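You operate a simulated robot arm through the tools that you are given. There is no shell and no other tool. Be economical: measure what you need, move in short steps, check, and stop when the job is done.

You are at the controls of a simulated robot arm. One attempt, no reset.

JOB
Put one of the beakers from the blue table top on the front bench top. Then take the bottle labelled "Rinse" from the blue table top and put it on the black tray. Then put one of the flasks from the blue table top on the wall bench behind the printer. Then take the cover pack with the latest date from the island bench behind the shelves and put it on the run card. Then turn the plate dial to 40. Then take the rack marked good and leave it on the yellow tray. Then press the shaker time button three times. Then push the top left drawer shut. Then fetch the slide tray that says "A5" from the top of the analyser and set it on the front bench top. Then turn the fridge dial to +6. Then take the paper wipe on the side bench and put it away on the top deck of the cart. Then put the orange jug in the sink bowl. Then fetch the pink cup and set it on top of the small pot. Keep to this order. Set down upright: beaker, bottle, flask, cover pack, rack marked Good, orange jug, pink cup.
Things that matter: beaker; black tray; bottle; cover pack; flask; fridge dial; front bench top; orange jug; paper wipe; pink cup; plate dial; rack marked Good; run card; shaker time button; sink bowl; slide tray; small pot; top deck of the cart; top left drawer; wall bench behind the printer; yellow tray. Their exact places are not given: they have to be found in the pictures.

The check looks at the end state, three seconds after you hand in, the way a careful person would. Anything else that was tipped, shoved, dropped, spilled or broken makes it a failure. A push-on lid holds only when it is set on centred and level and pressed home; a screw cap is set on level and turned clockwise until tight.

ROBOT AND FRAMES
A 7-joint arm with a fingered hand on a trunk, on a base that drives. Base frame: it is fixed to the floor where the robot stands at the start and does not move with it; the origin is under the middle of the robot, x ahead of it, y to its left, z up; the surface under the hand at the start is at about z = 883. Units: mm, rad, N and s.
Its first joint turns from -2.007 to 2.007 rad. Places, roughly: beaker [1000, -500, 1000]; beaker (4x4x5 cm) [1000, -200, 900]; black tray (21x13x3 cm) [700, -600, 900]; bottle [500, -250, 1000]; cover pack [750, 500, 1000]; flask [500, -750, 1000]; fridge dial [4300, -1300, 1100]; front bench top [2500, 100, 900]; orange jug (14x10x13 cm) [4700, -100, 1000]; paper wipe (6x5x2 cm) [4500, -200, 900]; pink cup (6x6x7 cm) [4500, 1100, 900]; plate dial [400, 1200, 900]; rack marked Good [-750, 1000, 1000]; run card [-1250, 2500, 1000]; shaker time button [-800, -800, 1000]; sink bowl [4600, 800, 600]; slide tray [-1000, -1500, 1250]; small pot (6x6x6 cm) [900, 1900, 1600]; top deck of the cart [4600, 2100, 800]; top left drawer [-900, -800, 700]; wall bench behind the printer [-1200, 1100, 900]; yellow tray [2750, -500, 1000]. Payload 5 kg.
The TCP is the grasp point between the finger pads, 32 mm short of the fingertips. In the tool frame z runs along the fingers and y along their closing line. The gripper opens to 160 mm. The gripper's body begins 89 mm behind the TCP. The gripper is a hand of 4 fingers: y runs from the thumb to the fingers, the wrist lies at [0, 0, -267] in the tool frame, and closing takes about 1.5 s.
Orientation is that of the tool frame in the base frame, as [roll, pitch, yaw] about the fixed x, y, z axes, in that order (R = Rz(yaw) Ry(pitch) Rx(roll)). With the fingers straight down and closing along the base's y, the tool's x points along the base's -x, its y along +y and its z along -z.

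CONTROLS
- The arm moves only by the tool step_arm. Its argument "rows" is a list of rows, each a list of 2 entries, a list of its own where there are three numbers: the shift along the tool's x, y, z in units of 100 mm (1.0 is 100 mm), then the turn, a rotation vector about the tool's x, y, z in units of 180 degrees (1.0 is 180 degrees). In form: [[[tx, ty, tz], [rx, ry, rz]], ...]. A call has 1 to 10 rows; each row is the pose to reach, as a shift and turn from the pose commanded when the call began, along the tool's axes at that moment. "grip" is the opening, from 0 (shut) to 1 (fully open), set as the call begins (left out, the last holds). A call with a number of a shift or a turn outside -1 to 1 is refused whole. A row lasts 0.2 s, in which the tool goes at most 50 mm and 0.15 rad; a call with a longer step from one row to the next is refused whole, and so is a gripper value outside its range. Where a pose cannot be reached the arm comes as near as it can. A force on the tool above 40 N (or 10 N above the force at the start of the call, whichever is more), or a blocked arm, ends the call early, and 0.2 s more pass. Each finger travels about 45 mm/s and halts on what it meets, pressing with about 27 N; the grip force reading is that of the motor and also rises with nothing between the fingers. The clock runs only during rows and for 0.2 s after the last one: add rows that repeat a pose to give the fingers time. It gives the time, the measured TCP pose, the force on the tool (base axes), the opening and the grip force at its end, in the units of the frame above (readings bear some noise), with the torque about the TCP (base axes, N m) and any sound that the robot's microphone picked up.
- Cameras (640 x 400 px; columns grow to the right, rows downward): "scene" is now at [-4.6, 214.6, 1799.7]; the picture's right is [0.36, -0.93, 0.00], its down [-0.87, -0.33, -0.36] and it looks along [0.34, 0.13, -0.93] (base axes); focal length 214 px, centre (320, 200). "wrist" rides on the gripper at [80, -4, -114] in the tool frame; the picture's right is [0.05, 1.00, 0.00], its down [-0.82, 0.04, -0.58] and it looks along [-0.58, 0.03, 0.82] (tool axes); focal length 265 px, centre (320, 200).
- capture(camera): a new picture of that camera. The clock stands still meanwhile.
- raise_lower(by): slides the trunk up (or, below 0, down) by that many mm; the arm and the scene camera ride with it, the base frame stays. It gives what a move gives, with no picture.
- steer(legs): drives the robot by 1 to 6 legs, each [ahead, turn to the left] in mm and rad, along the robot's own axes; the way and the turn of a leg run together, so that a leg with both is an arc; at most 1500 mm and 3.142 rad a leg. The arm and the cameras ride along, it lands a little off, and it stops where it bumps. It gives what a move gives.
- finger_targets(finger1, finger2, finger3, thumb_bend): sets how far each is bent, from 0 (flat) to 1 (curled in); at 0.3 the hand is open as for a grip, at 0.7 the pads meet at the TCP. One left out holds its place. A second passes; each finger stops where it meets its share of the squeeze, and holds until it gets a number again. A gripper value or a shape takes the hand back. It gives what a move gives, with no picture; readings hold the bend of each and the force on the fingers (four entries, about 0 where the hand has none), thumb and palm.
- set_grasp(shape): the hand has 4 fingers and takes this shape, open, in about a second: jaw (thumb against the fingers, like two jaws); tri (thumb and two fingers); tip (a fingertip pinch); poke (one finger out to press); point (the index stretched); flat (the hand flat); cup (the hand cupped); fist (a fist). The gripper value then closes the fingers along that shape, each until it touches; the sizes above hold for jaw. It gives what a move gives, with no picture.
- turn_head(pan, tilt): turns the head with the scene camera to pan (to the left, within 2.705 rad either way) and tilt (down, from -0.506 to 1.204), counted from straight ahead of the robot. It gives what a move gives.
- locate(camera, pixels): for up to 12 pixels [column, row] of the newest picture of that camera ("zoom" is the newest enlarged one), the place [x, y, z] in the base frame of the surface seen there, good to about 2 mm, but the place of the scene camera against the robot may be out by one fixed shift of up to 12 mm in any direction. The clock stands still meanwhile.
- zoom(camera, box): a new picture of the part [left, top, right, bottom] of that camera's present view, enlarged. The clock stands still meanwhile.
- finish_job(): hands the job in; it is judged then, once.

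Keep the steps short. Do not move on a guess: measure, check each grasp and each placing, and mend mistakes. In all there are 364 turns and 298 pictures (those below and enlarged ones count). Leave the gripper open and the arm clear of the work at the hand-in unless told otherwise, and finish with a single line.

The tools are called after "Emit:" by a JSON object that holds its "name" and its "arguments". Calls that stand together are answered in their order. step_arm: Moves the arm, as the interface text tells. Its arguments: {"type":"object","properties":{"rows":{"type":"array"},"grip":{"type":"number"}},"required":["rows"]} The other tools are called the same way: raise_lower (by) slides the trunk up or down; set_grasp (shape) gives the hand a shape; finger_targets (finger1, finger2, finger3, thumb_bend) moves the fingers one by one; steer (legs) drives the base; turn_head (pan, tilt) turns the head that bears the scene camera; capture (camera) takes a picture; locate (camera, pixels) gives the place of the surface under pixels of a picture; zoom (camera, box) takes an enlarged picture of a part of a camera's view; finish_job () hands the job in.

At the start:

```text
t: 0.0
tcp_pos: [676.2, -52.7, 1244.8]
orientation: [3.138, -0.002, -3.141]
force: [0.0, 0.6, -0.6]
ft_torque: [0.0, 0.0, 0.02]
opening: 159.8
finger_force: 0.0
shape: jaw
bend: [0.3, 0.3, 0.3, 0.3]
finger forces: [0.0, 0.1, 0.1, 0.0, 0.0, 0.0]
trunk travel left (down, up): [-675.0, 315.0]
robot x, y, heading: [-1.6, 0.2, 0.001]
head pan, tilt: [0.365, 1.201]
```

scene: 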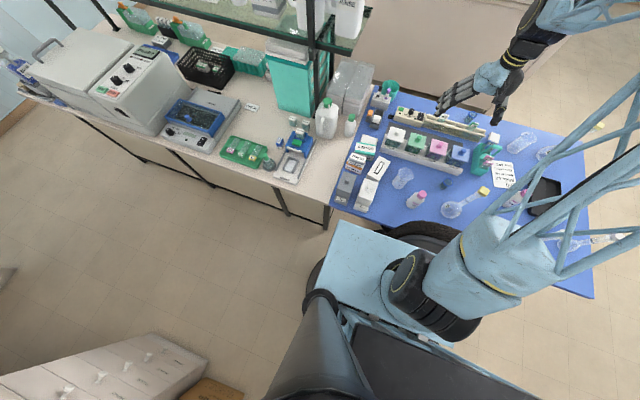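
wrist: 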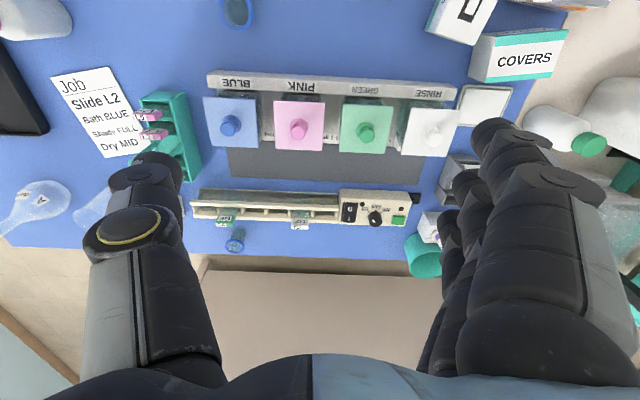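

I see the blue table on the right of the scene picture. I'll enlarge that part and look straight at the table.

Emit:
{"name": "turn_head", "arguments": {"pan": -0.35, "tilt": 0.9}}

Emit:
{"name": "capture", "arguments": {"camera": "scene"}}

Emit:
{"name": "zoom", "arguments": {"camera": "scene", "box": [160, 120, 400, 270]}}

```text
t: 1.1
tcp_pos: [676.4, -52.4, 1244.5]
orientation: [3.141, 0.0, 3.141]
force: [0.5, 0.6, -0.4]
ft_torque: [0.0, -0.02, -0.02]
opening: 160.1
finger_force: 0.0
shape: jaw
bend: [0.3, 0.3, 0.3, 0.3]
finger forces: [0.1, 0.0, 0.0, 0.0, 0.0, 0.0]
trunk travel left (down, up): [-675.0, 315.0]
robot x, y, heading: [-5.5, 0.5, -0.003]
head pan, tilt: [-0.351, 0.901]
```

```text
295 pictures are left
```

scene: 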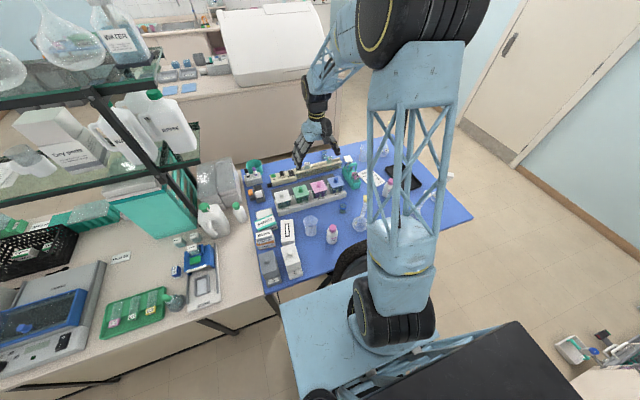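

```text
2.67 times, centred on (280, 195) of scene
```

zoom: 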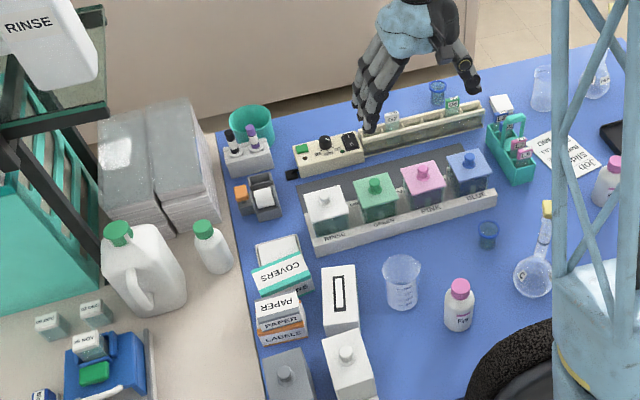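

Emit:
{"name": "locate", "arguments": {"camera": "zoom", "pixels": [[400, 265], [400, 308], [459, 288], [458, 325], [437, 85], [541, 75], [541, 105], [545, 205], [530, 290], [605, 165], [487, 228], [440, 340]]}}

Emit:
{"name": "zoom", "arguments": {"camera": "scene", "box": [290, 200, 370, 250]}}

Emit:
{"name": "zoom", "arguments": {"camera": "scene", "box": [340, 130, 480, 218]}}

```text
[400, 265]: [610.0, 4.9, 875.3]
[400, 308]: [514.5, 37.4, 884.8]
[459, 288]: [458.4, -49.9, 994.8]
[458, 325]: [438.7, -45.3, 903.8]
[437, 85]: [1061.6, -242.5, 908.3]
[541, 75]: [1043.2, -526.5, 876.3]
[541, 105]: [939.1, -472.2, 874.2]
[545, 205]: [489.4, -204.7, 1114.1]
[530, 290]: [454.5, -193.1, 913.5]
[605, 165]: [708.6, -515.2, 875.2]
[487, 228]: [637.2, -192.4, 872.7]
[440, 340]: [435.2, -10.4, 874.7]
```

```text
8.00 times, centred on (330, 225) of scene
```

zoom: 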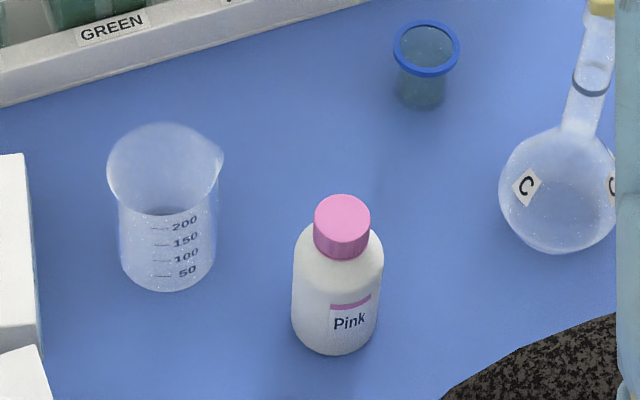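

```text
4.55 times, centred on (410, 174) of scene
```

zoom: 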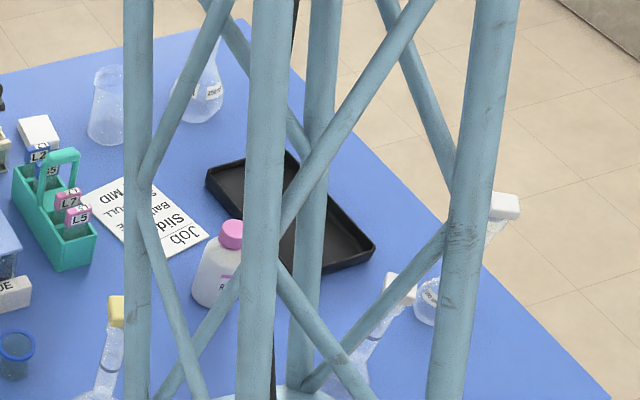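

Emit:
{"name": "zoom", "arguments": {"camera": "scene", "box": [290, 200, 370, 250]}}

Emit:
{"name": "locate", "arguments": {"camera": "zoom", "pixels": [[168, 292], [120, 262], [217, 262], [185, 224], [160, 275], [165, 125], [107, 165], [222, 155], [342, 215], [335, 320], [425, 22], [348, 322]]}}

Emit:
{"name": "capture", "arguments": {"camera": "wrist"}}

Emit:
{"name": "locate", "arguments": {"camera": "wrist", "pixels": [[230, 127], [298, 129], [365, 131], [432, 133], [100, 60], [237, 10], [320, 20], [515, 60], [160, 150], [40, 190], [235, 240], [110, 150]]}}

```text
8.00 times, centred on (330, 225) of scene
```

zoom: 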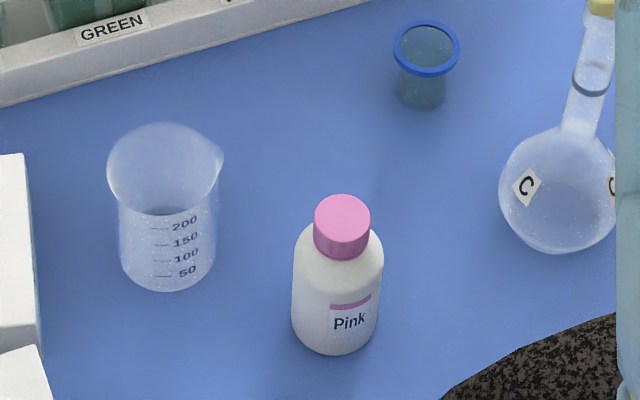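

```text
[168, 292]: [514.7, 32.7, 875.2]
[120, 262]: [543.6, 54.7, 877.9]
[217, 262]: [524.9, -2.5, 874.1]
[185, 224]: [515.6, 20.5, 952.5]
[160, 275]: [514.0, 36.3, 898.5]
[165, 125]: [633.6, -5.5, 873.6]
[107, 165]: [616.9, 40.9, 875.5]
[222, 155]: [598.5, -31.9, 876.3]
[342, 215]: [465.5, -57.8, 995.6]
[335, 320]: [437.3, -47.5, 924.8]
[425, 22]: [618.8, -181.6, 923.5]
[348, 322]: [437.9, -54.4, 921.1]
```

```text
290 pictures are left
```

wrist: 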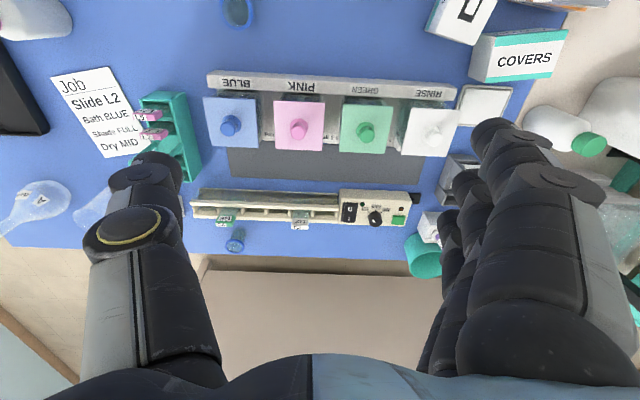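

```text
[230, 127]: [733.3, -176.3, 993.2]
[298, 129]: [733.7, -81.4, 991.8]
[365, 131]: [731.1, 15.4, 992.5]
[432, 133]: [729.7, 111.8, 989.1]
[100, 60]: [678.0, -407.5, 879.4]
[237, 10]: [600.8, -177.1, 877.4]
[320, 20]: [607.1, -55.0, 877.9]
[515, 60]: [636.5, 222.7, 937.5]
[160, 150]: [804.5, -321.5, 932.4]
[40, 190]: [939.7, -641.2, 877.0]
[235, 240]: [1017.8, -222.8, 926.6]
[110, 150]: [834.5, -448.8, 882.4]
```

Wrist view table ≈878 mm, scene ≈875. The glass 250 ml beaker is near (546, 23). I'll move the hand over it, in two hops, and look again.

Emit:
{"name": "step_arm", "arguments": {"rows": [[[0.4, 0.25, 0], [0, 0, 0]], [[0.8, 0.5, 0], [0, 0, 0]], [[1.0, 0.75, 0], [0, 0, 0]]], "grip": 0.7}}

Emit:
{"name": "capture", "arguments": {"camera": "wrist"}}

Emit:
{"name": "capture", "arguments": {"camera": "scene"}}

```text
t: 1.9
tcp_pos: [576.1, 24.4, 1246.5]
orientation: [3.14, 0.001, -3.14]
force: [1.0, 0.2, 0.1]
ft_torque: [-0.03, 0.0, 0.02]
opening: 112.4
finger_force: 0.0
shape: jaw
bend: [0.66, 0.66, 0.66, 0.63]
finger forces: [0.0, 0.0, 0.2, 0.0, 0.1, 0.0]
trunk travel left (down, up): [-675.0, 315.0]
robot x, y, heading: [-2.8, 0.6, 0.001]
head pan, tilt: [-0.351, 0.901]
```

```text
289 pictures are left
```

wrist: 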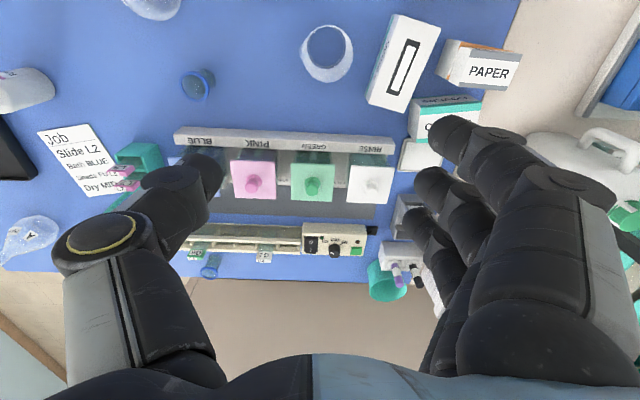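

```text
288 pictures are left
```

scene: 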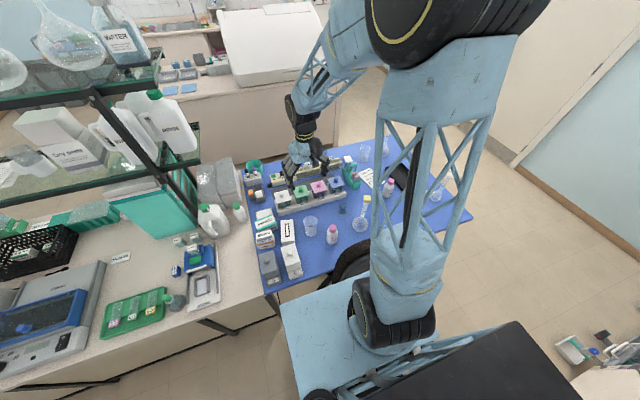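

Emit:
{"name": "zoom", "arguments": {"camera": "wrist", "box": [270, 0, 430, 100]}}

Emit:
{"name": "locate", "arguments": {"camera": "wrist", "pixels": [[327, 24], [303, 50], [352, 46], [327, 81], [390, 15], [372, 90], [368, 103], [327, 60], [440, 45], [420, 18], [198, 72], [254, 186]]}}

```text
4.00 times, centred on (350, 50) of wrist
```

zoom: 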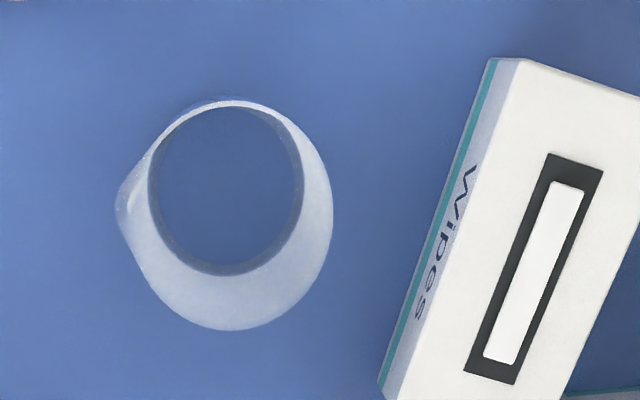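

```text
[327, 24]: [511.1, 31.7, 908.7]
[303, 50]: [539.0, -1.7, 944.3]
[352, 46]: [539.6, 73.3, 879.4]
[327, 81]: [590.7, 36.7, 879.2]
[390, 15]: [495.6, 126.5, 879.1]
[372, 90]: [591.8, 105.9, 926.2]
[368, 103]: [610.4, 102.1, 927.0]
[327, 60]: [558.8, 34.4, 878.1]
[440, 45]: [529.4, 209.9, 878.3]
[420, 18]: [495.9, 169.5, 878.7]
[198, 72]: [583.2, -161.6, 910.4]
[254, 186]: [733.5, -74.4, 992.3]
```

Beaker base centre by the wrist camera ≈ (540, 33). The Wipes box edge is about 40 mm away on the finger side, so I pre-close to ~96 mm, centre over the beaker and lower partway.

Emit:
{"name": "step_arm", "arguments": {"rows": [[[0.36, 0.09, 0], [0, 0, 0]], [[0.36, 0.09, 0], [0, 0, 0]], [[0.36, 0.09, 0], [0, 0, 0]]], "grip": 0.6}}

Emit:
{"name": "raise_lower", "arguments": {"by": -190}}

Emit:
{"name": "capture", "arguments": {"camera": "wrist"}}

Emit:
{"name": "zoom", "arguments": {"camera": "scene", "box": [240, 130, 400, 230]}}

```text
t: 2.7
tcp_pos: [541.4, 29.3, 1246.0]
orientation: [3.14, 0.0, -3.141]
force: [-0.8, -0.4, 0.6]
ft_torque: [-0.04, 0.01, 0.0]
opening: 96.3
finger_force: 0.0
shape: jaw
bend: [0.71, 0.71, 0.71, 0.69]
finger forces: [0.0, 0.1, 0.0, 0.1, 0.1, 0.0]
trunk travel left (down, up): [-675.0, 315.0]
robot x, y, heading: [0.1, -2.9, 0.001]
head pan, tilt: [-0.351, 0.901]
```

```text
t: 4.8
tcp_pos: [543.0, 30.4, 1054.1]
orientation: [3.14, 0.0, -3.141]
force: [0.2, -0.6, -0.2]
ft_torque: [0.0, 0.01, 0.02]
opening: 96.3
finger_force: 0.1
shape: jaw
bend: [0.71, 0.71, 0.71, 0.69]
finger forces: [0.0, 0.1, 0.1, 0.0, 0.0, 0.0]
trunk travel left (down, up): [-485.0, 505.0]
robot x, y, heading: [0.2, 1.9, -0.003]
head pan, tilt: [-0.351, 0.901]
```

```text
286 pictures are left
```

wrist: 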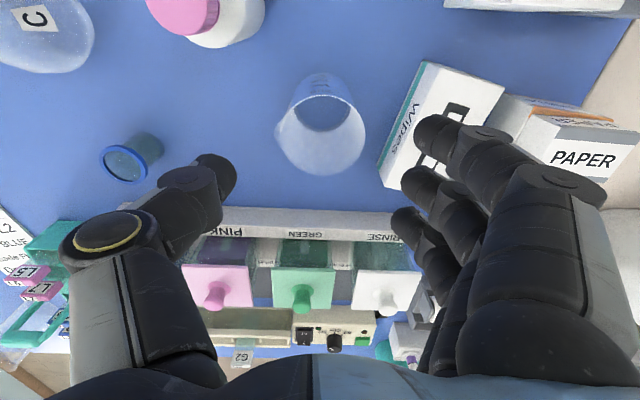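

```text
4.00 times, centred on (320, 180) of scene
```

zoom: 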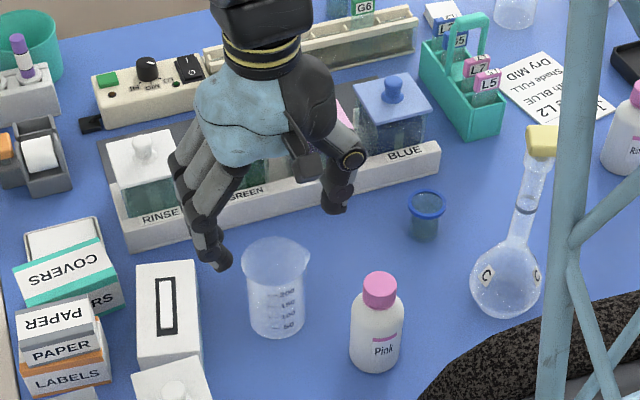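

The beaker lies centred under the grasp point in the wrist view (col 320). Lowering the rest to TCP ≈ 945.

Emit:
{"name": "raise_lower", "arguments": {"by": -108}}

Emit:
{"name": "capture", "arguments": {"camera": "wrist"}}

Emit:
{"name": "zoom", "arguments": {"camera": "scene", "box": [240, 130, 400, 230]}}

```text
t: 6.2
tcp_pos: [542.3, 29.6, 947.6]
orientation: [3.139, 0.0, 3.14]
force: [-0.1, 0.0, -0.9]
ft_torque: [-0.01, 0.0, 0.0]
opening: 96.4
finger_force: 0.1
shape: jaw
bend: [0.71, 0.71, 0.71, 0.69]
finger forces: [0.0, 0.0, 0.0, 0.1, 0.1, 0.0]
trunk travel left (down, up): [-377.0, 613.0]
robot x, y, heading: [-0.9, 1.2, -0.005]
head pan, tilt: [-0.351, 0.901]
```

```text
284 pictures are left
```

wrist: 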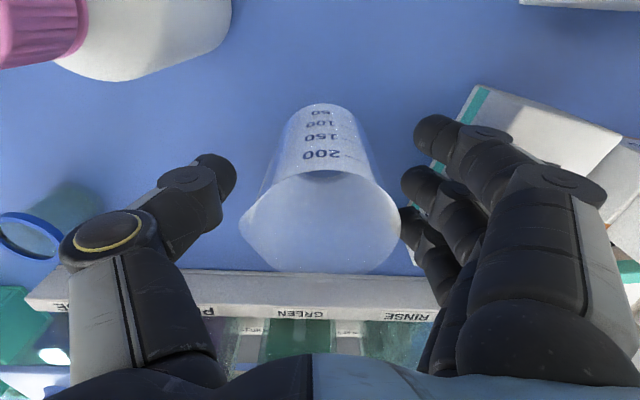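

```text
4.00 times, centred on (320, 180) of scene
```

zoom: 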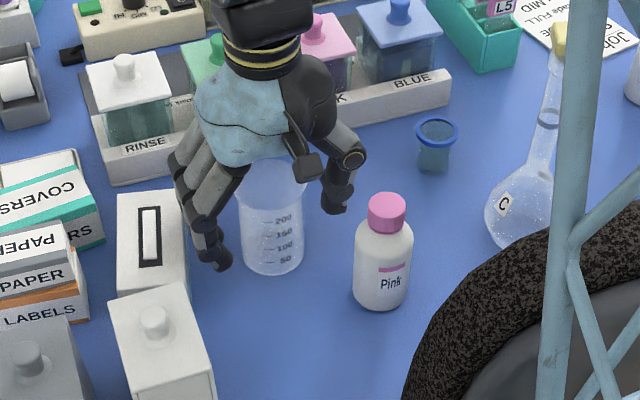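

Beaker sits between thumb and fingers. Closing.

Emit:
{"name": "step_arm", "arguments": {"rows": [[[0, 0, 0], [0, 0, 0]], [[0, 0, 0], [0, 0, 0]], [[0, 0, 0], [0, 0, 0]], [[0, 0, 0], [0, 0, 0]], [[0, 0, 0], [0, 0, 0]], [[0, 0, 0], [0, 0, 0]], [[0, 0, 0], [0, 0, 0]], [[0, 0, 0], [0, 0, 0]]], "grip": 0.25}}

Emit:
{"name": "raise_lower", "arguments": {"by": 150}}

Emit:
{"name": "capture", "arguments": {"camera": "wrist"}}

```text
t: 8.0
tcp_pos: [542.6, 30.0, 946.3]
orientation: [3.14, 0.0, 3.141]
force: [0.1, 0.4, -0.4]
ft_torque: [-0.01, 0.03, 0.0]
opening: 45.8
finger_force: 27.4
shape: jaw
bend: [0.73, 0.73, 0.72, 0.7]
finger forces: [7.2, 7.9, 7.1, 0.0, 23.5, 0.1]
trunk travel left (down, up): [-377.0, 613.0]
robot x, y, heading: [-3.5, -1.2, 0.002]
head pan, tilt: [-0.351, 0.901]
```

```text
t: 9.7
tcp_pos: [542.1, 29.0, 1096.1]
orientation: [3.139, 0.0, 3.141]
force: [-0.4, -0.6, -0.2]
ft_torque: [0.01, -0.02, -0.04]
opening: 45.9
finger_force: 27.1
shape: jaw
bend: [0.73, 0.73, 0.72, 0.7]
finger forces: [7.2, 7.9, 7.1, 0.0, 23.5, 0.1]
trunk travel left (down, up): [-527.0, 463.0]
robot x, y, heading: [3.4, -2.4, -0.001]
head pan, tilt: [-0.351, 0.901]
```

```text
282 pictures are left
```

wrist: 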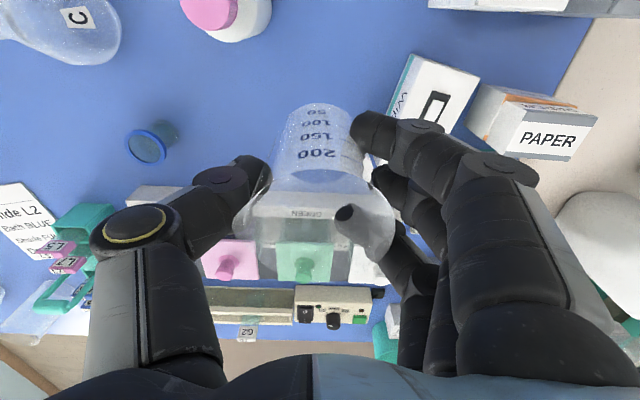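

Beaker held (forces ~7 N per finger), its base is 68 mm under the TCP. Now survey the room for the way to the front bench.

Emit:
{"name": "raise_lower", "arguments": {"by": 300}}

Emit:
{"name": "turn_head", "arguments": {"pan": 0.1, "tilt": 0.45}}

Emit:
{"name": "capture", "arguments": {"camera": "scene"}}

Emit:
{"name": "turn_head", "arguments": {"pan": -1.3, "tilt": 0.6}}

Emit:
{"name": "capture", "arguments": {"camera": "scene"}}

Emit:
{"name": "turn_head", "arguments": {"pan": -2.6, "tilt": 0.6}}

Emit:
{"name": "capture", "arguments": {"camera": "scene"}}

Emit:
{"name": "turn_head", "arguments": {"pan": 2.4, "tilt": 0.6}}

Emit:
{"name": "capture", "arguments": {"camera": "scene"}}

Emit:
{"name": "turn_head", "arguments": {"pan": 1.2, "tilt": 0.6}}

Emit:
{"name": "capture", "arguments": {"camera": "scene"}}

```text
t: 12.7
tcp_pos: [542.2, 30.6, 1396.6]
orientation: [3.141, -0.001, -3.142]
force: [-0.3, 1.0, -0.8]
ft_torque: [0.01, 0.01, -0.04]
opening: 45.7
finger_force: 27.1
shape: jaw
bend: [0.73, 0.73, 0.72, 0.7]
finger forces: [7.3, 8.0, 7.2, 0.1, 23.5, 0.0]
trunk travel left (down, up): [-827.0, 163.0]
robot x, y, heading: [-1.4, -0.7, -0.002]
head pan, tilt: [-0.351, 0.901]
```

```text
t: 13.6
tcp_pos: [541.9, 30.7, 1396.2]
orientation: [3.139, 0.0, 3.141]
force: [0.1, 0.8, -0.7]
ft_torque: [-0.02, 0.03, -0.04]
opening: 45.8
finger_force: 26.9
shape: jaw
bend: [0.73, 0.73, 0.72, 0.7]
finger forces: [7.3, 8.0, 7.2, 0.1, 23.6, 0.0]
trunk travel left (down, up): [-827.0, 163.0]
robot x, y, heading: [1.9, 2.7, -0.0]
head pan, tilt: [0.099, 0.45]
```

```text
281 pictures are left
```

scene: 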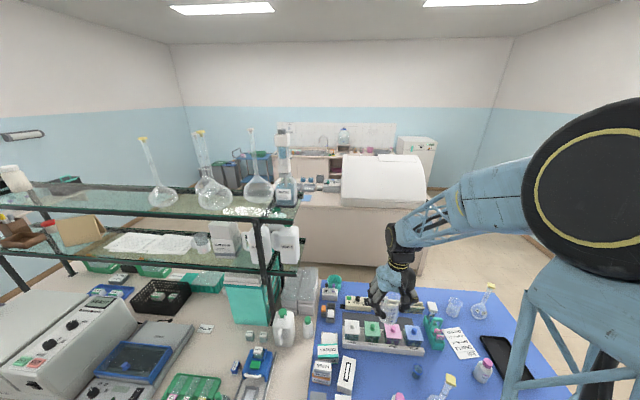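

```text
t: 15.1
tcp_pos: [540.5, 29.7, 1396.9]
orientation: [3.14, 0.0, 3.141]
force: [-0.4, 1.0, -1.0]
ft_torque: [0.01, 0.02, -0.01]
opening: 45.7
finger_force: 26.8
shape: jaw
bend: [0.73, 0.73, 0.72, 0.7]
finger forces: [7.2, 7.8, 7.1, 0.1, 23.5, 0.0]
trunk travel left (down, up): [-827.0, 163.0]
robot x, y, heading: [2.6, 1.7, -0.003]
head pan, tilt: [-1.3, 0.6]
```

```text
280 pictures are left
```

scene: 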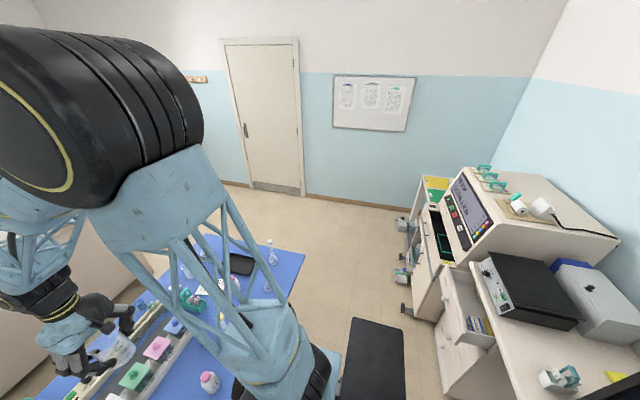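

```text
t: 16.6
tcp_pos: [542.8, 30.3, 1396.8]
orientation: [3.139, 0.001, -3.141]
force: [-0.1, -0.1, -2.4]
ft_torque: [-0.02, -0.05, -0.01]
opening: 45.7
finger_force: 26.8
shape: jaw
bend: [0.73, 0.73, 0.72, 0.7]
finger forces: [7.3, 7.9, 7.1, 0.1, 23.5, 0.1]
trunk travel left (down, up): [-827.0, 163.0]
robot x, y, heading: [-1.6, 3.5, -0.003]
head pan, tilt: [-2.601, 0.6]
```

```text
279 pictures are left
```

scene: 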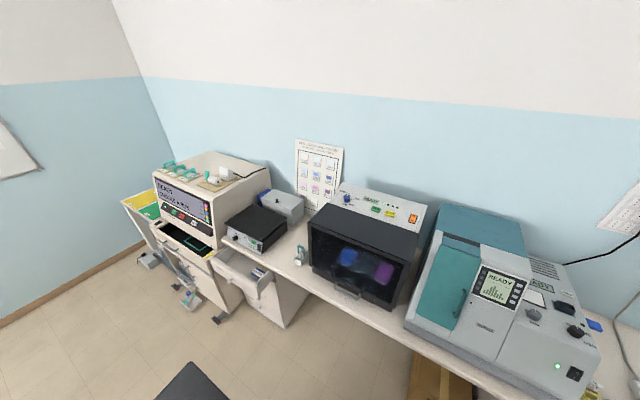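

```text
t: 20.5
tcp_pos: [543.5, 29.4, 1396.0]
orientation: [3.141, -0.001, -3.141]
force: [-1.1, 0.3, -0.4]
ft_torque: [0.01, -0.02, -0.01]
opening: 45.7
finger_force: 27.3
shape: jaw
bend: [0.73, 0.73, 0.72, 0.7]
finger forces: [7.3, 7.8, 7.2, 0.1, 23.5, 0.0]
trunk travel left (down, up): [-827.0, 163.0]
robot x, y, heading: [-5.0, 0.1, -0.002]
head pan, tilt: [2.4, 0.6]
```

```text
278 pictures are left
```

scene: 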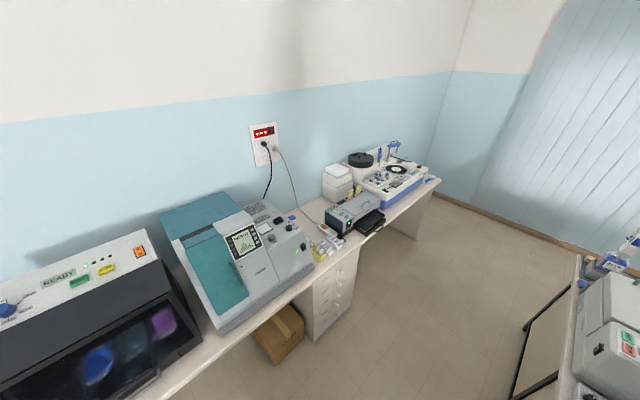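

```text
t: 21.9
tcp_pos: [541.8, 30.6, 1396.5]
orientation: [3.139, 0.001, -3.141]
force: [-0.8, -0.8, -0.9]
ft_torque: [-0.02, 0.03, -0.02]
opening: 45.5
finger_force: 26.6
shape: jaw
bend: [0.73, 0.73, 0.72, 0.7]
finger forces: [7.4, 8.0, 7.2, 0.0, 23.4, 0.0]
trunk travel left (down, up): [-827.0, 163.0]
robot x, y, heading: [0.3, 3.1, 0.005]
head pan, tilt: [1.201, 0.6]
```

```text
277 pictures are left
```

scene: 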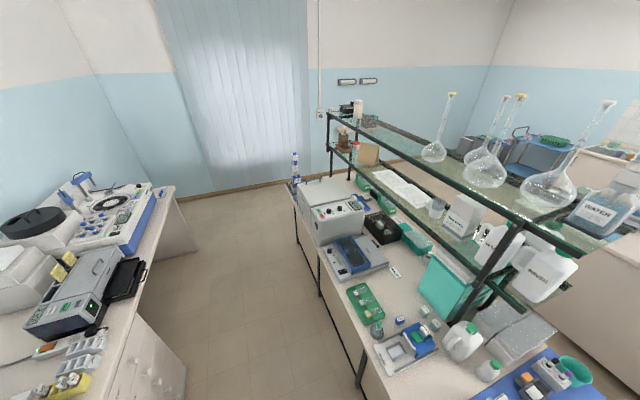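

Emit:
{"name": "turn_head", "arguments": {"pan": 0.1, "tilt": 0.45}}

Emit:
{"name": "capture", "arguments": {"camera": "scene"}}

Emit:
{"name": "locate", "arguments": {"camera": "scene", "pixels": [[320, 195], [320, 203], [420, 275], [310, 255], [345, 205], [382, 165], [430, 210], [575, 390], [510, 300], [445, 232], [440, 190], [330, 160]]}}

Emit:
{"name": "zoom", "arguments": {"camera": "scene", "box": [220, 120, 460, 270]}}

Emit:
{"name": "turn_head", "arguments": {"pan": -1.3, "tilt": 0.6}}

Emit:
{"name": "capture", "arguments": {"camera": "scene"}}

Emit:
{"name": "locate", "arguments": {"camera": "scene", "pixels": [[303, 253], [275, 330], [273, 190], [360, 204], [305, 195], [400, 305], [425, 180], [330, 300], [400, 360], [445, 395], [230, 235], [405, 222]]}}

```text
t: 23.3
tcp_pos: [541.7, 30.3, 1397.4]
orientation: [3.137, 0.001, 3.141]
force: [0.2, 0.4, -0.9]
ft_torque: [-0.01, 0.02, 0.02]
opening: 45.8
finger_force: 27.6
shape: jaw
bend: [0.73, 0.73, 0.72, 0.7]
finger forces: [7.3, 7.9, 7.2, 0.0, 23.5, 0.0]
trunk travel left (down, up): [-827.0, 163.0]
robot x, y, heading: [-1.1, -3.4, -0.001]
head pan, tilt: [0.099, 0.45]
```

```text
276 pictures are left
```

scene: 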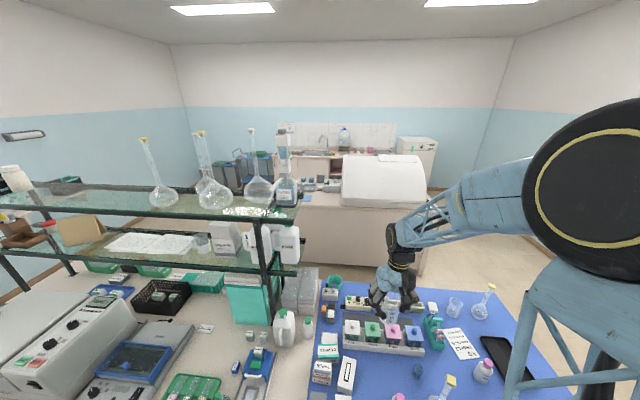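

```text
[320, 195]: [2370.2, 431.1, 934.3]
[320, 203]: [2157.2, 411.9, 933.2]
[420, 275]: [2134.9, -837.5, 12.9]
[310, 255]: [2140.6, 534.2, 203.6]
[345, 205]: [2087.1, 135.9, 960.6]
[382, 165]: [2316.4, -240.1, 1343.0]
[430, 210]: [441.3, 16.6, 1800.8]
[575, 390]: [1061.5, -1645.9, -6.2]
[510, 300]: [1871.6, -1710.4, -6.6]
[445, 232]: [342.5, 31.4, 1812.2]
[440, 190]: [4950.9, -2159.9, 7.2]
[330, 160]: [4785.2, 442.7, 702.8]
```

```text
2.67 times, centred on (340, 195) of scene
```

zoom: 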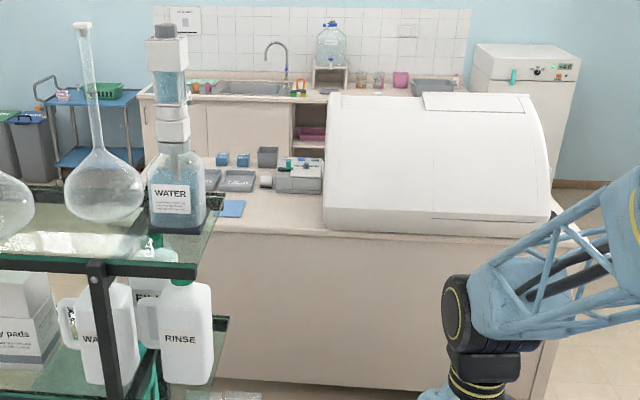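

```text
t: 24.8
tcp_pos: [543.0, 29.9, 1398.2]
orientation: [3.14, 0.001, -3.141]
force: [0.4, -0.2, -0.4]
ft_torque: [0.0, -0.01, 0.02]
opening: 46.0
finger_force: 26.7
shape: jaw
bend: [0.73, 0.73, 0.72, 0.7]
finger forces: [7.3, 7.9, 7.1, 0.0, 23.5, 0.0]
trunk travel left (down, up): [-827.0, 163.0]
robot x, y, heading: [0.7, -0.9, 0.002]
head pan, tilt: [-1.3, 0.6]
```

```text
274 pictures are left
```

scene: 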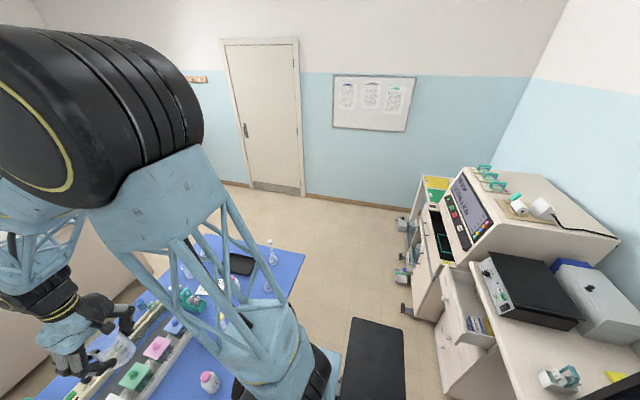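

```text
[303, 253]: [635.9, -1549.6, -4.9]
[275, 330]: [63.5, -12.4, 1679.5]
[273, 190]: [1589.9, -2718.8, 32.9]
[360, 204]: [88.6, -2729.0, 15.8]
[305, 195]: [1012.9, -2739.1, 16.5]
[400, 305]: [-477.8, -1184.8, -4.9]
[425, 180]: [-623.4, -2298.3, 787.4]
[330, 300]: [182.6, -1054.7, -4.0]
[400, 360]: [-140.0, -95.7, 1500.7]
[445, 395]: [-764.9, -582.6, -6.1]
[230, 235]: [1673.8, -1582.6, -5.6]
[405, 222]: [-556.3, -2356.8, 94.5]
```

Emit:
{"name": "turn_head", "arguments": {"pan": 0.5, "tilt": 1.2}}

Emit:
{"name": "capture", "arguments": {"camera": "scene"}}

Emit:
{"name": "locate", "arguments": {"camera": "scene", "pixels": [[340, 222], [325, 290], [330, 208], [330, 160], [370, 92], [300, 330], [400, 230], [590, 150], [585, 290], [150, 165], [345, 240], [420, 245]]}}

```text
t: 26.6
tcp_pos: [542.3, 31.5, 1396.4]
orientation: [3.139, 0.001, -3.14]
force: [0.1, -0.4, -1.0]
ft_torque: [0.01, 0.0, 0.03]
opening: 45.9
finger_force: 26.5
shape: jaw
bend: [0.73, 0.73, 0.72, 0.7]
finger forces: [7.3, 7.8, 7.2, 0.0, 23.6, 0.0]
trunk travel left (down, up): [-827.0, 163.0]
robot x, y, heading: [-0.4, 0.2, 0.004]
head pan, tilt: [0.499, 1.201]
```

```text
273 pictures are left
```

scene: 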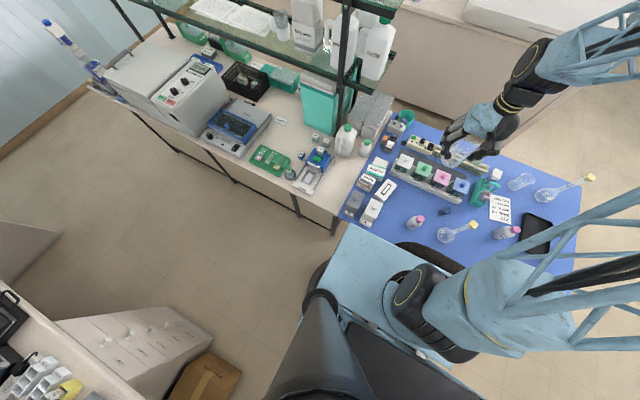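

```text
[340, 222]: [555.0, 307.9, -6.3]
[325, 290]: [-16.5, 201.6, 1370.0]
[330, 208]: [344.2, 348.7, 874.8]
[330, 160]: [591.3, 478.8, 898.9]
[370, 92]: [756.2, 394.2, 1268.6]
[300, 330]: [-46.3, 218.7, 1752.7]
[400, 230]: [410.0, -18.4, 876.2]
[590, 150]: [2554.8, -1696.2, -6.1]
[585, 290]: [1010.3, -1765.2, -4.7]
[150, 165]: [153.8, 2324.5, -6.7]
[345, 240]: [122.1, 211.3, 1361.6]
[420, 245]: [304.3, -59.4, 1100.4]
```

Room map: blue table x≈400–1090, front bench front at x≈2110 with top z≈934, its right end y≈-850; wall at y≈-2730. I'll drive round the door side of the blue table, carrying the beaker high.

Emit:
{"name": "steer", "arguments": {"legs": [[0, -1.5708], [1500, 0], [0, 1.5708], [1500, 0], [80, 0]]}}

Emit:
{"name": "turn_head", "arguments": {"pan": 0.7, "tilt": 0.7}}

Emit:
{"name": "capture", "arguments": {"camera": "scene"}}

```text
t: 32.7
tcp_pos: [11.7, -681.6, 1395.1]
orientation: [3.141, -0.005, 1.546]
force: [0.1, -2.2, -1.2]
ft_torque: [0.18, 0.0, -0.01]
opening: 45.6
finger_force: 27.0
shape: jaw
bend: [0.73, 0.73, 0.72, 0.7]
finger forces: [7.0, 7.9, 7.4, 0.0, 23.4, 0.1]
trunk travel left (down, up): [-827.0, 163.0]
robot x, y, heading: [-3.8, -136.3, -1.592]
head pan, tilt: [0.499, 1.201]
stopped in leg 2: the robot was blocked; the commanded pose is now the measured one
```

```text
t: 33.6
tcp_pos: [12.6, -676.3, 1397.8]
orientation: [3.141, 0.001, 1.544]
force: [-0.8, -0.1, -0.5]
ft_torque: [-0.02, 0.03, 0.01]
opening: 45.5
finger_force: 27.1
shape: jaw
bend: [0.73, 0.73, 0.72, 0.7]
finger forces: [7.0, 8.0, 7.4, 0.0, 23.4, 0.0]
trunk travel left (down, up): [-827.0, 163.0]
robot x, y, heading: [-4.6, -139.1, -1.598]
head pan, tilt: [0.7, 0.7]
```

```text
272 pictures are left
```

scene: 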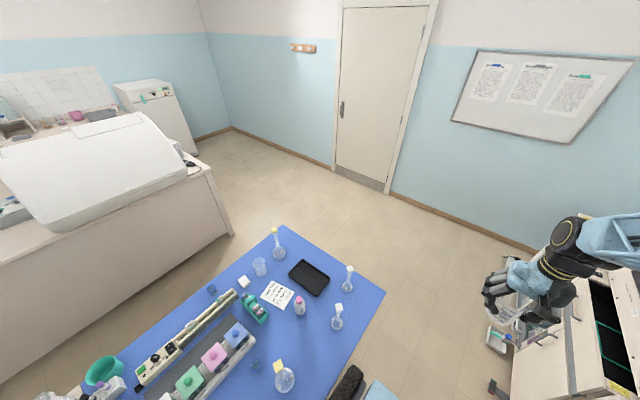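

The base bumped after 136 mm. I look down around the base to see on what.

Emit:
{"name": "turn_head", "arguments": {"pan": 0.0, "tilt": 1.2}}

Emit:
{"name": "capture", "arguments": {"camera": "scene"}}

Emit:
{"name": "turn_head", "arguments": {"pan": -1.4, "tilt": 1.1}}

Emit:
{"name": "capture", "arguments": {"camera": "scene"}}

Emit:
{"name": "turn_head", "arguments": {"pan": 1.4, "tilt": 1.1}}

Emit:
{"name": "capture", "arguments": {"camera": "scene"}}

```text
t: 34.7
tcp_pos: [12.5, -675.9, 1397.6]
orientation: [3.141, 0.001, 1.544]
force: [-0.3, 0.0, -1.3]
ft_torque: [0.0, -0.01, 0.02]
opening: 45.4
finger_force: 27.2
shape: jaw
bend: [0.73, 0.73, 0.72, 0.7]
finger forces: [7.1, 8.0, 7.3, 0.0, 23.4, 0.0]
trunk travel left (down, up): [-827.0, 163.0]
robot x, y, heading: [-2.7, -135.7, -1.595]
head pan, tilt: [0.0, 1.201]
```

```text
271 pictures are left
```

scene: 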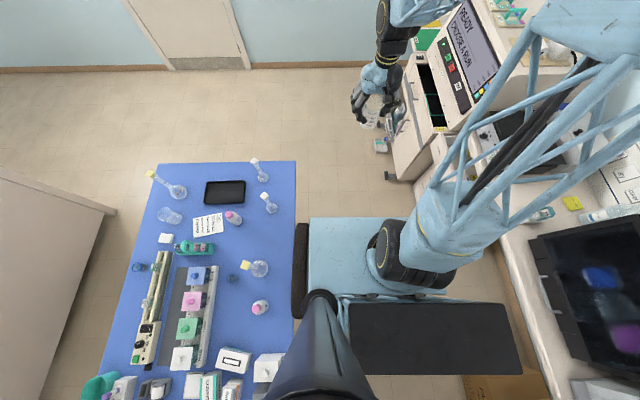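

```text
t: 36.2
tcp_pos: [13.2, -676.4, 1396.2]
orientation: [-3.141, 0.002, 1.545]
force: [0.4, 0.4, -0.6]
ft_torque: [0.0, 0.02, -0.03]
opening: 45.6
finger_force: 26.8
shape: jaw
bend: [0.73, 0.73, 0.72, 0.7]
finger forces: [7.0, 7.9, 7.4, 0.0, 23.4, 0.1]
trunk travel left (down, up): [-827.0, 163.0]
robot x, y, heading: [-6.4, -132.2, -1.6]
head pan, tilt: [-1.4, 1.1]
```

```text
270 pictures are left
```

scene: 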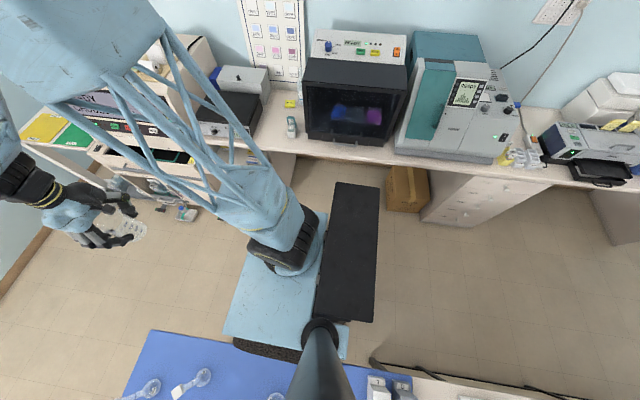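

```text
t: 38.7
tcp_pos: [13.4, -676.3, 1398.3]
orientation: [3.14, 0.002, 1.542]
force: [-0.6, -0.1, -0.3]
ft_torque: [0.0, -0.01, 0.0]
opening: 45.7
finger_force: 27.0
shape: jaw
bend: [0.73, 0.73, 0.72, 0.7]
finger forces: [7.0, 7.9, 7.4, 0.1, 23.3, 0.0]
trunk travel left (down, up): [-827.0, 163.0]
robot x, y, heading: [0.4, -136.0, -1.593]
head pan, tilt: [1.4, 1.1]
```

```text
269 pictures are left
```

scene: 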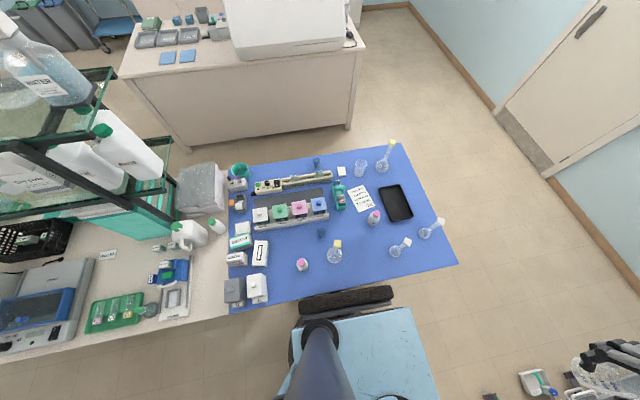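

Emit:
{"name": "locate", "arguments": {"camera": "scene", "pixels": [[345, 296], [300, 300], [390, 292], [345, 305], [295, 345], [400, 320], [435, 380], [231, 312], [310, 300], [457, 262], [400, 145], [348, 128]]}}

Emit:
{"name": "zoom", "arguments": {"camera": "scene", "box": [240, 240, 480, 390]}}

```text
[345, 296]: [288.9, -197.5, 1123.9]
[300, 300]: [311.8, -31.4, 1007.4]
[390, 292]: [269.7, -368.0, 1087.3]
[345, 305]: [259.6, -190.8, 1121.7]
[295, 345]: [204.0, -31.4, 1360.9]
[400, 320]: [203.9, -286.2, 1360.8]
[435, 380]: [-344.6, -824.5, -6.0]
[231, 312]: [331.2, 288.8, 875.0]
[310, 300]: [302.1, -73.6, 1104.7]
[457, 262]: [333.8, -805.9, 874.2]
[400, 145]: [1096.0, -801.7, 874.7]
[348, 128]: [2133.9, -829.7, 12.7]
```

```text
2.67 times, centred on (360, 315) of scene
```

zoom: 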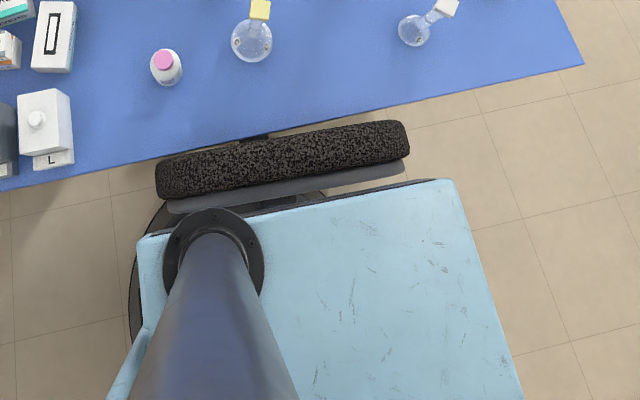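

Emit:
{"name": "turn_head", "arguments": {"pan": -1.0, "tilt": 1.2}}

Emit:
{"name": "capture", "arguments": {"camera": "scene"}}

Emit:
{"name": "turn_head", "arguments": {"pan": -0.4, "tilt": 0.8}}

Emit:
{"name": "capture", "arguments": {"camera": "scene"}}

Emit:
{"name": "zoom", "arguments": {"camera": "scene", "box": [300, 150, 560, 390]}}

```text
t: 40.9
tcp_pos: [13.4, -677.5, 1397.9]
orientation: [3.141, 0.003, 1.544]
force: [1.4, 0.4, 0.2]
ft_torque: [0.01, -0.01, 0.05]
opening: 45.5
finger_force: 26.8
shape: jaw
bend: [0.73, 0.73, 0.72, 0.7]
finger forces: [7.2, 8.0, 7.3, 0.0, 23.3, 0.0]
trunk travel left (down, up): [-827.0, 163.0]
robot x, y, heading: [-5.1, -133.5, -1.597]
head pan, tilt: [-1.0, 1.201]
```

```text
267 pictures are left
```

scene: 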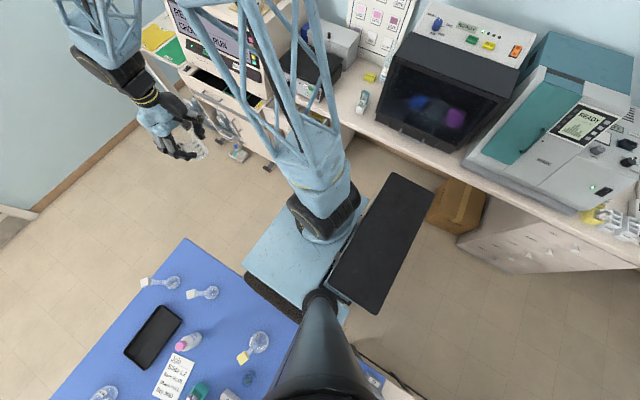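

```text
t: 41.9
tcp_pos: [12.0, -677.0, 1397.6]
orientation: [3.14, 0.002, 1.544]
force: [0.7, 1.2, -1.1]
ft_torque: [-0.02, 0.0, 0.0]
opening: 45.5
finger_force: 27.7
shape: jaw
bend: [0.73, 0.73, 0.72, 0.7]
finger forces: [7.1, 7.9, 7.3, 0.0, 23.3, 0.0]
trunk travel left (down, up): [-827.0, 163.0]
robot x, y, heading: [-4.9, -133.4, -1.596]
head pan, tilt: [-0.4, 0.799]
```

```text
266 pictures are left
```

scene: 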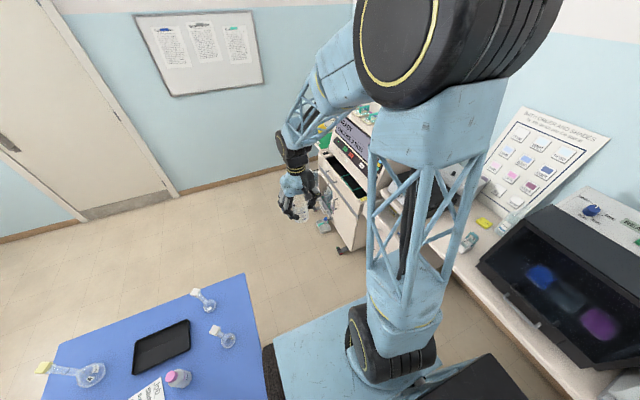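

```text
1.67 times, centred on (430, 270) of scene
```

zoom: 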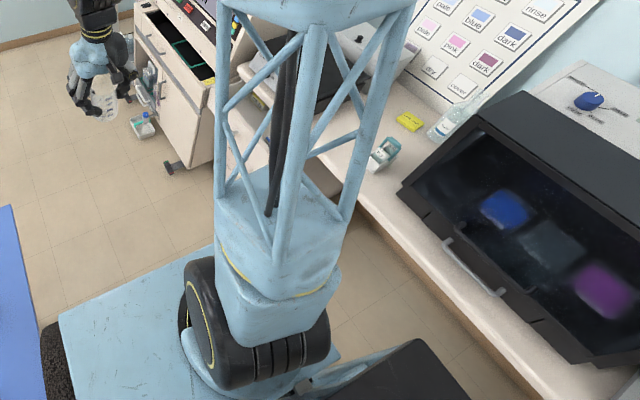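

Emit:
{"name": "turn_head", "arguments": {"pan": -1.2, "tilt": 1.0}}

Emit:
{"name": "capture", "arguments": {"camera": "scene"}}

Emit:
{"name": "locate", "arguments": {"camera": "scene", "pixels": [[365, 165], [405, 170], [375, 290], [340, 280], [230, 320], [285, 270], [250, 180], [330, 120], [310, 110], [420, 190], [255, 140], [200, 150]]}}

Emit:
{"name": "zoom", "arguments": {"camera": "scene", "box": [120, 60, 440, 260]}}

```text
t: 43.0
tcp_pos: [12.3, -675.9, 1397.4]
orientation: [-3.141, 0.002, 1.542]
force: [-0.4, 0.0, -0.4]
ft_torque: [-0.03, -0.04, 0.01]
opening: 45.9
finger_force: 27.1
shape: jaw
bend: [0.73, 0.73, 0.72, 0.7]
finger forces: [7.1, 8.1, 7.5, 0.1, 23.2, 0.0]
trunk travel left (down, up): [-827.0, 163.0]
robot x, y, heading: [-5.2, -132.3, -1.592]
head pan, tilt: [-1.201, 1.0]
```

```text
264 pictures are left
```

scene: 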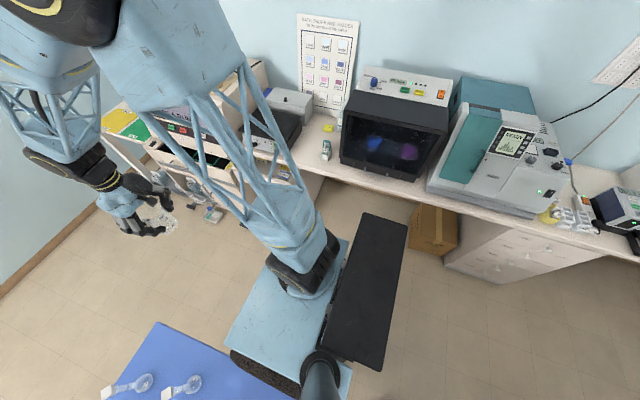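

```text
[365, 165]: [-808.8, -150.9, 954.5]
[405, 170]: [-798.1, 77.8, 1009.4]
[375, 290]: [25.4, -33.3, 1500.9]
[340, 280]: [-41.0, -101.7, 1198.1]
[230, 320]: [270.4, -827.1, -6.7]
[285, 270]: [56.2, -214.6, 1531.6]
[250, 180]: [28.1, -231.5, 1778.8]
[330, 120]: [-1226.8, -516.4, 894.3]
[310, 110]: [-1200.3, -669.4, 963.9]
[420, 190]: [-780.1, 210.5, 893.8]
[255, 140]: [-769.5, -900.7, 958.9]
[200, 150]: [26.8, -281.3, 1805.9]
```

```text
2.00 times, centred on (280, 160) of scene
```

zoom: 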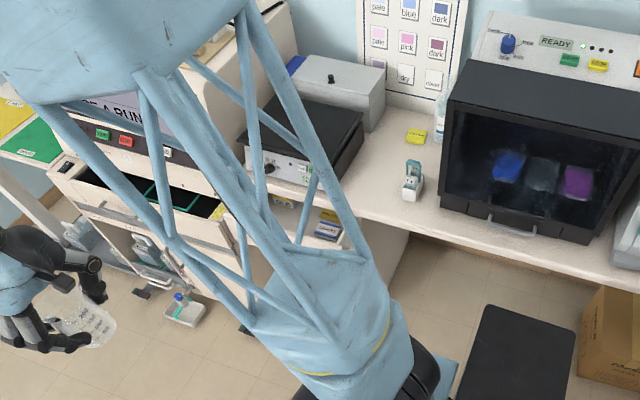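

Emit:
{"name": "locate", "arguments": {"camera": "scene", "pixels": [[212, 214], [190, 206], [243, 225], [195, 185], [160, 175], [222, 175], [282, 172], [275, 170], [240, 280], [225, 330], [400, 300], [305, 200]]}}

Emit:
{"name": "steer", "arguments": {"legs": [[-60, 0]]}}

```text
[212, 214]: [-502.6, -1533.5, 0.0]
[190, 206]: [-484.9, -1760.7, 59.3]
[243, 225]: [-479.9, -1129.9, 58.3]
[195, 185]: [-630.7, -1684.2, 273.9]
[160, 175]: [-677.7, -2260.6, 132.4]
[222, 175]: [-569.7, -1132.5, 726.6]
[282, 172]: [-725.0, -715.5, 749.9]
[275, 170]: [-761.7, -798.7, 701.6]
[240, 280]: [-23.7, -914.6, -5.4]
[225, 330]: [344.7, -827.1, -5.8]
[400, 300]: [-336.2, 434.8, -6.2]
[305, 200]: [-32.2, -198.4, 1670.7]
```

```text
t: 44.0
tcp_pos: [14.8, -613.6, 1399.3]
orientation: [-3.14, 0.004, 1.545]
force: [0.0, 0.9, -0.8]
ft_torque: [-0.12, 0.05, -0.02]
opening: 45.4
finger_force: 26.9
shape: jaw
bend: [0.73, 0.73, 0.72, 0.7]
finger forces: [7.1, 8.0, 7.5, 0.1, 23.3, 0.1]
trunk travel left (down, up): [-827.0, 163.0]
robot x, y, heading: [-2.7, -74.2, -1.594]
head pan, tilt: [-1.201, 1.0]
```

Backed off fine. Possibly the base's left side touches the blue table; I'll shift ~90 mm away from the table while going ahead.

Emit:
{"name": "steer", "arguments": {"legs": [[0, -0.3], [300, 0], [0, 0.32]]}}

```text
t: 45.9
tcp_pos: [-156.4, -631.2, 1396.2]
orientation: [-3.141, -0.004, 1.249]
force: [0.1, -1.9, -1.3]
ft_torque: [0.13, -0.09, -0.03]
opening: 45.7
finger_force: 27.1
shape: jaw
bend: [0.73, 0.73, 0.72, 0.7]
finger forces: [7.1, 8.1, 7.5, 0.1, 23.4, 0.0]
trunk travel left (down, up): [-827.0, 163.0]
robot x, y, heading: [-11.4, -101.7, -1.897]
head pan, tilt: [-1.201, 1.0]
stopped in leg 2: the robot was blocked; the commanded pose is now the measured one
```

Emit:
{"name": "capture", "arguments": {"camera": "wrist"}}

Emit:
{"name": "turn_head", "arguments": {"pan": 0.9, "tilt": 1.2}}

Emit:
{"name": "capture", "arguments": {"camera": "scene"}}

```text
262 pictures are left
```

wrist: 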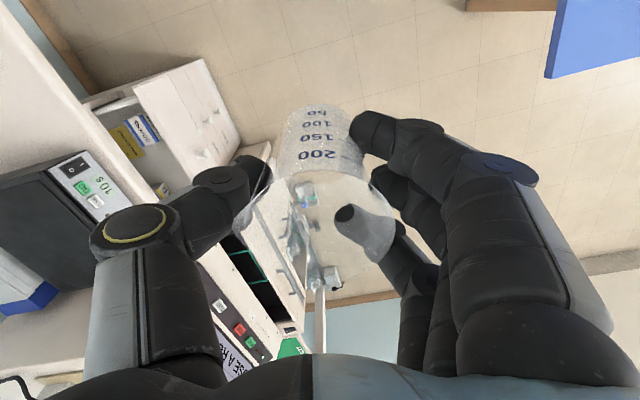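

```text
t: 47.9
tcp_pos: [-155.9, -626.3, 1397.7]
orientation: [3.141, 0.002, 1.25]
force: [-0.3, 0.2, -0.7]
ft_torque: [0.01, 0.0, -0.03]
opening: 45.8
finger_force: 27.5
shape: jaw
bend: [0.73, 0.73, 0.72, 0.7]
finger forces: [7.1, 8.0, 7.5, 0.0, 23.3, 0.0]
trunk travel left (down, up): [-827.0, 163.0]
robot x, y, heading: [-9.2, -101.9, -1.893]
head pan, tilt: [0.901, 1.201]
```

```text
261 pictures are left
```

scene: 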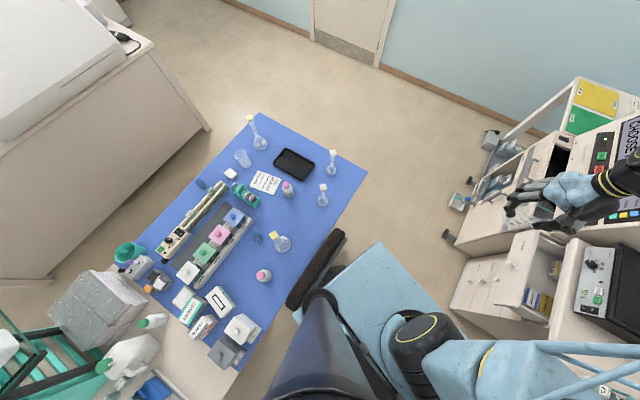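

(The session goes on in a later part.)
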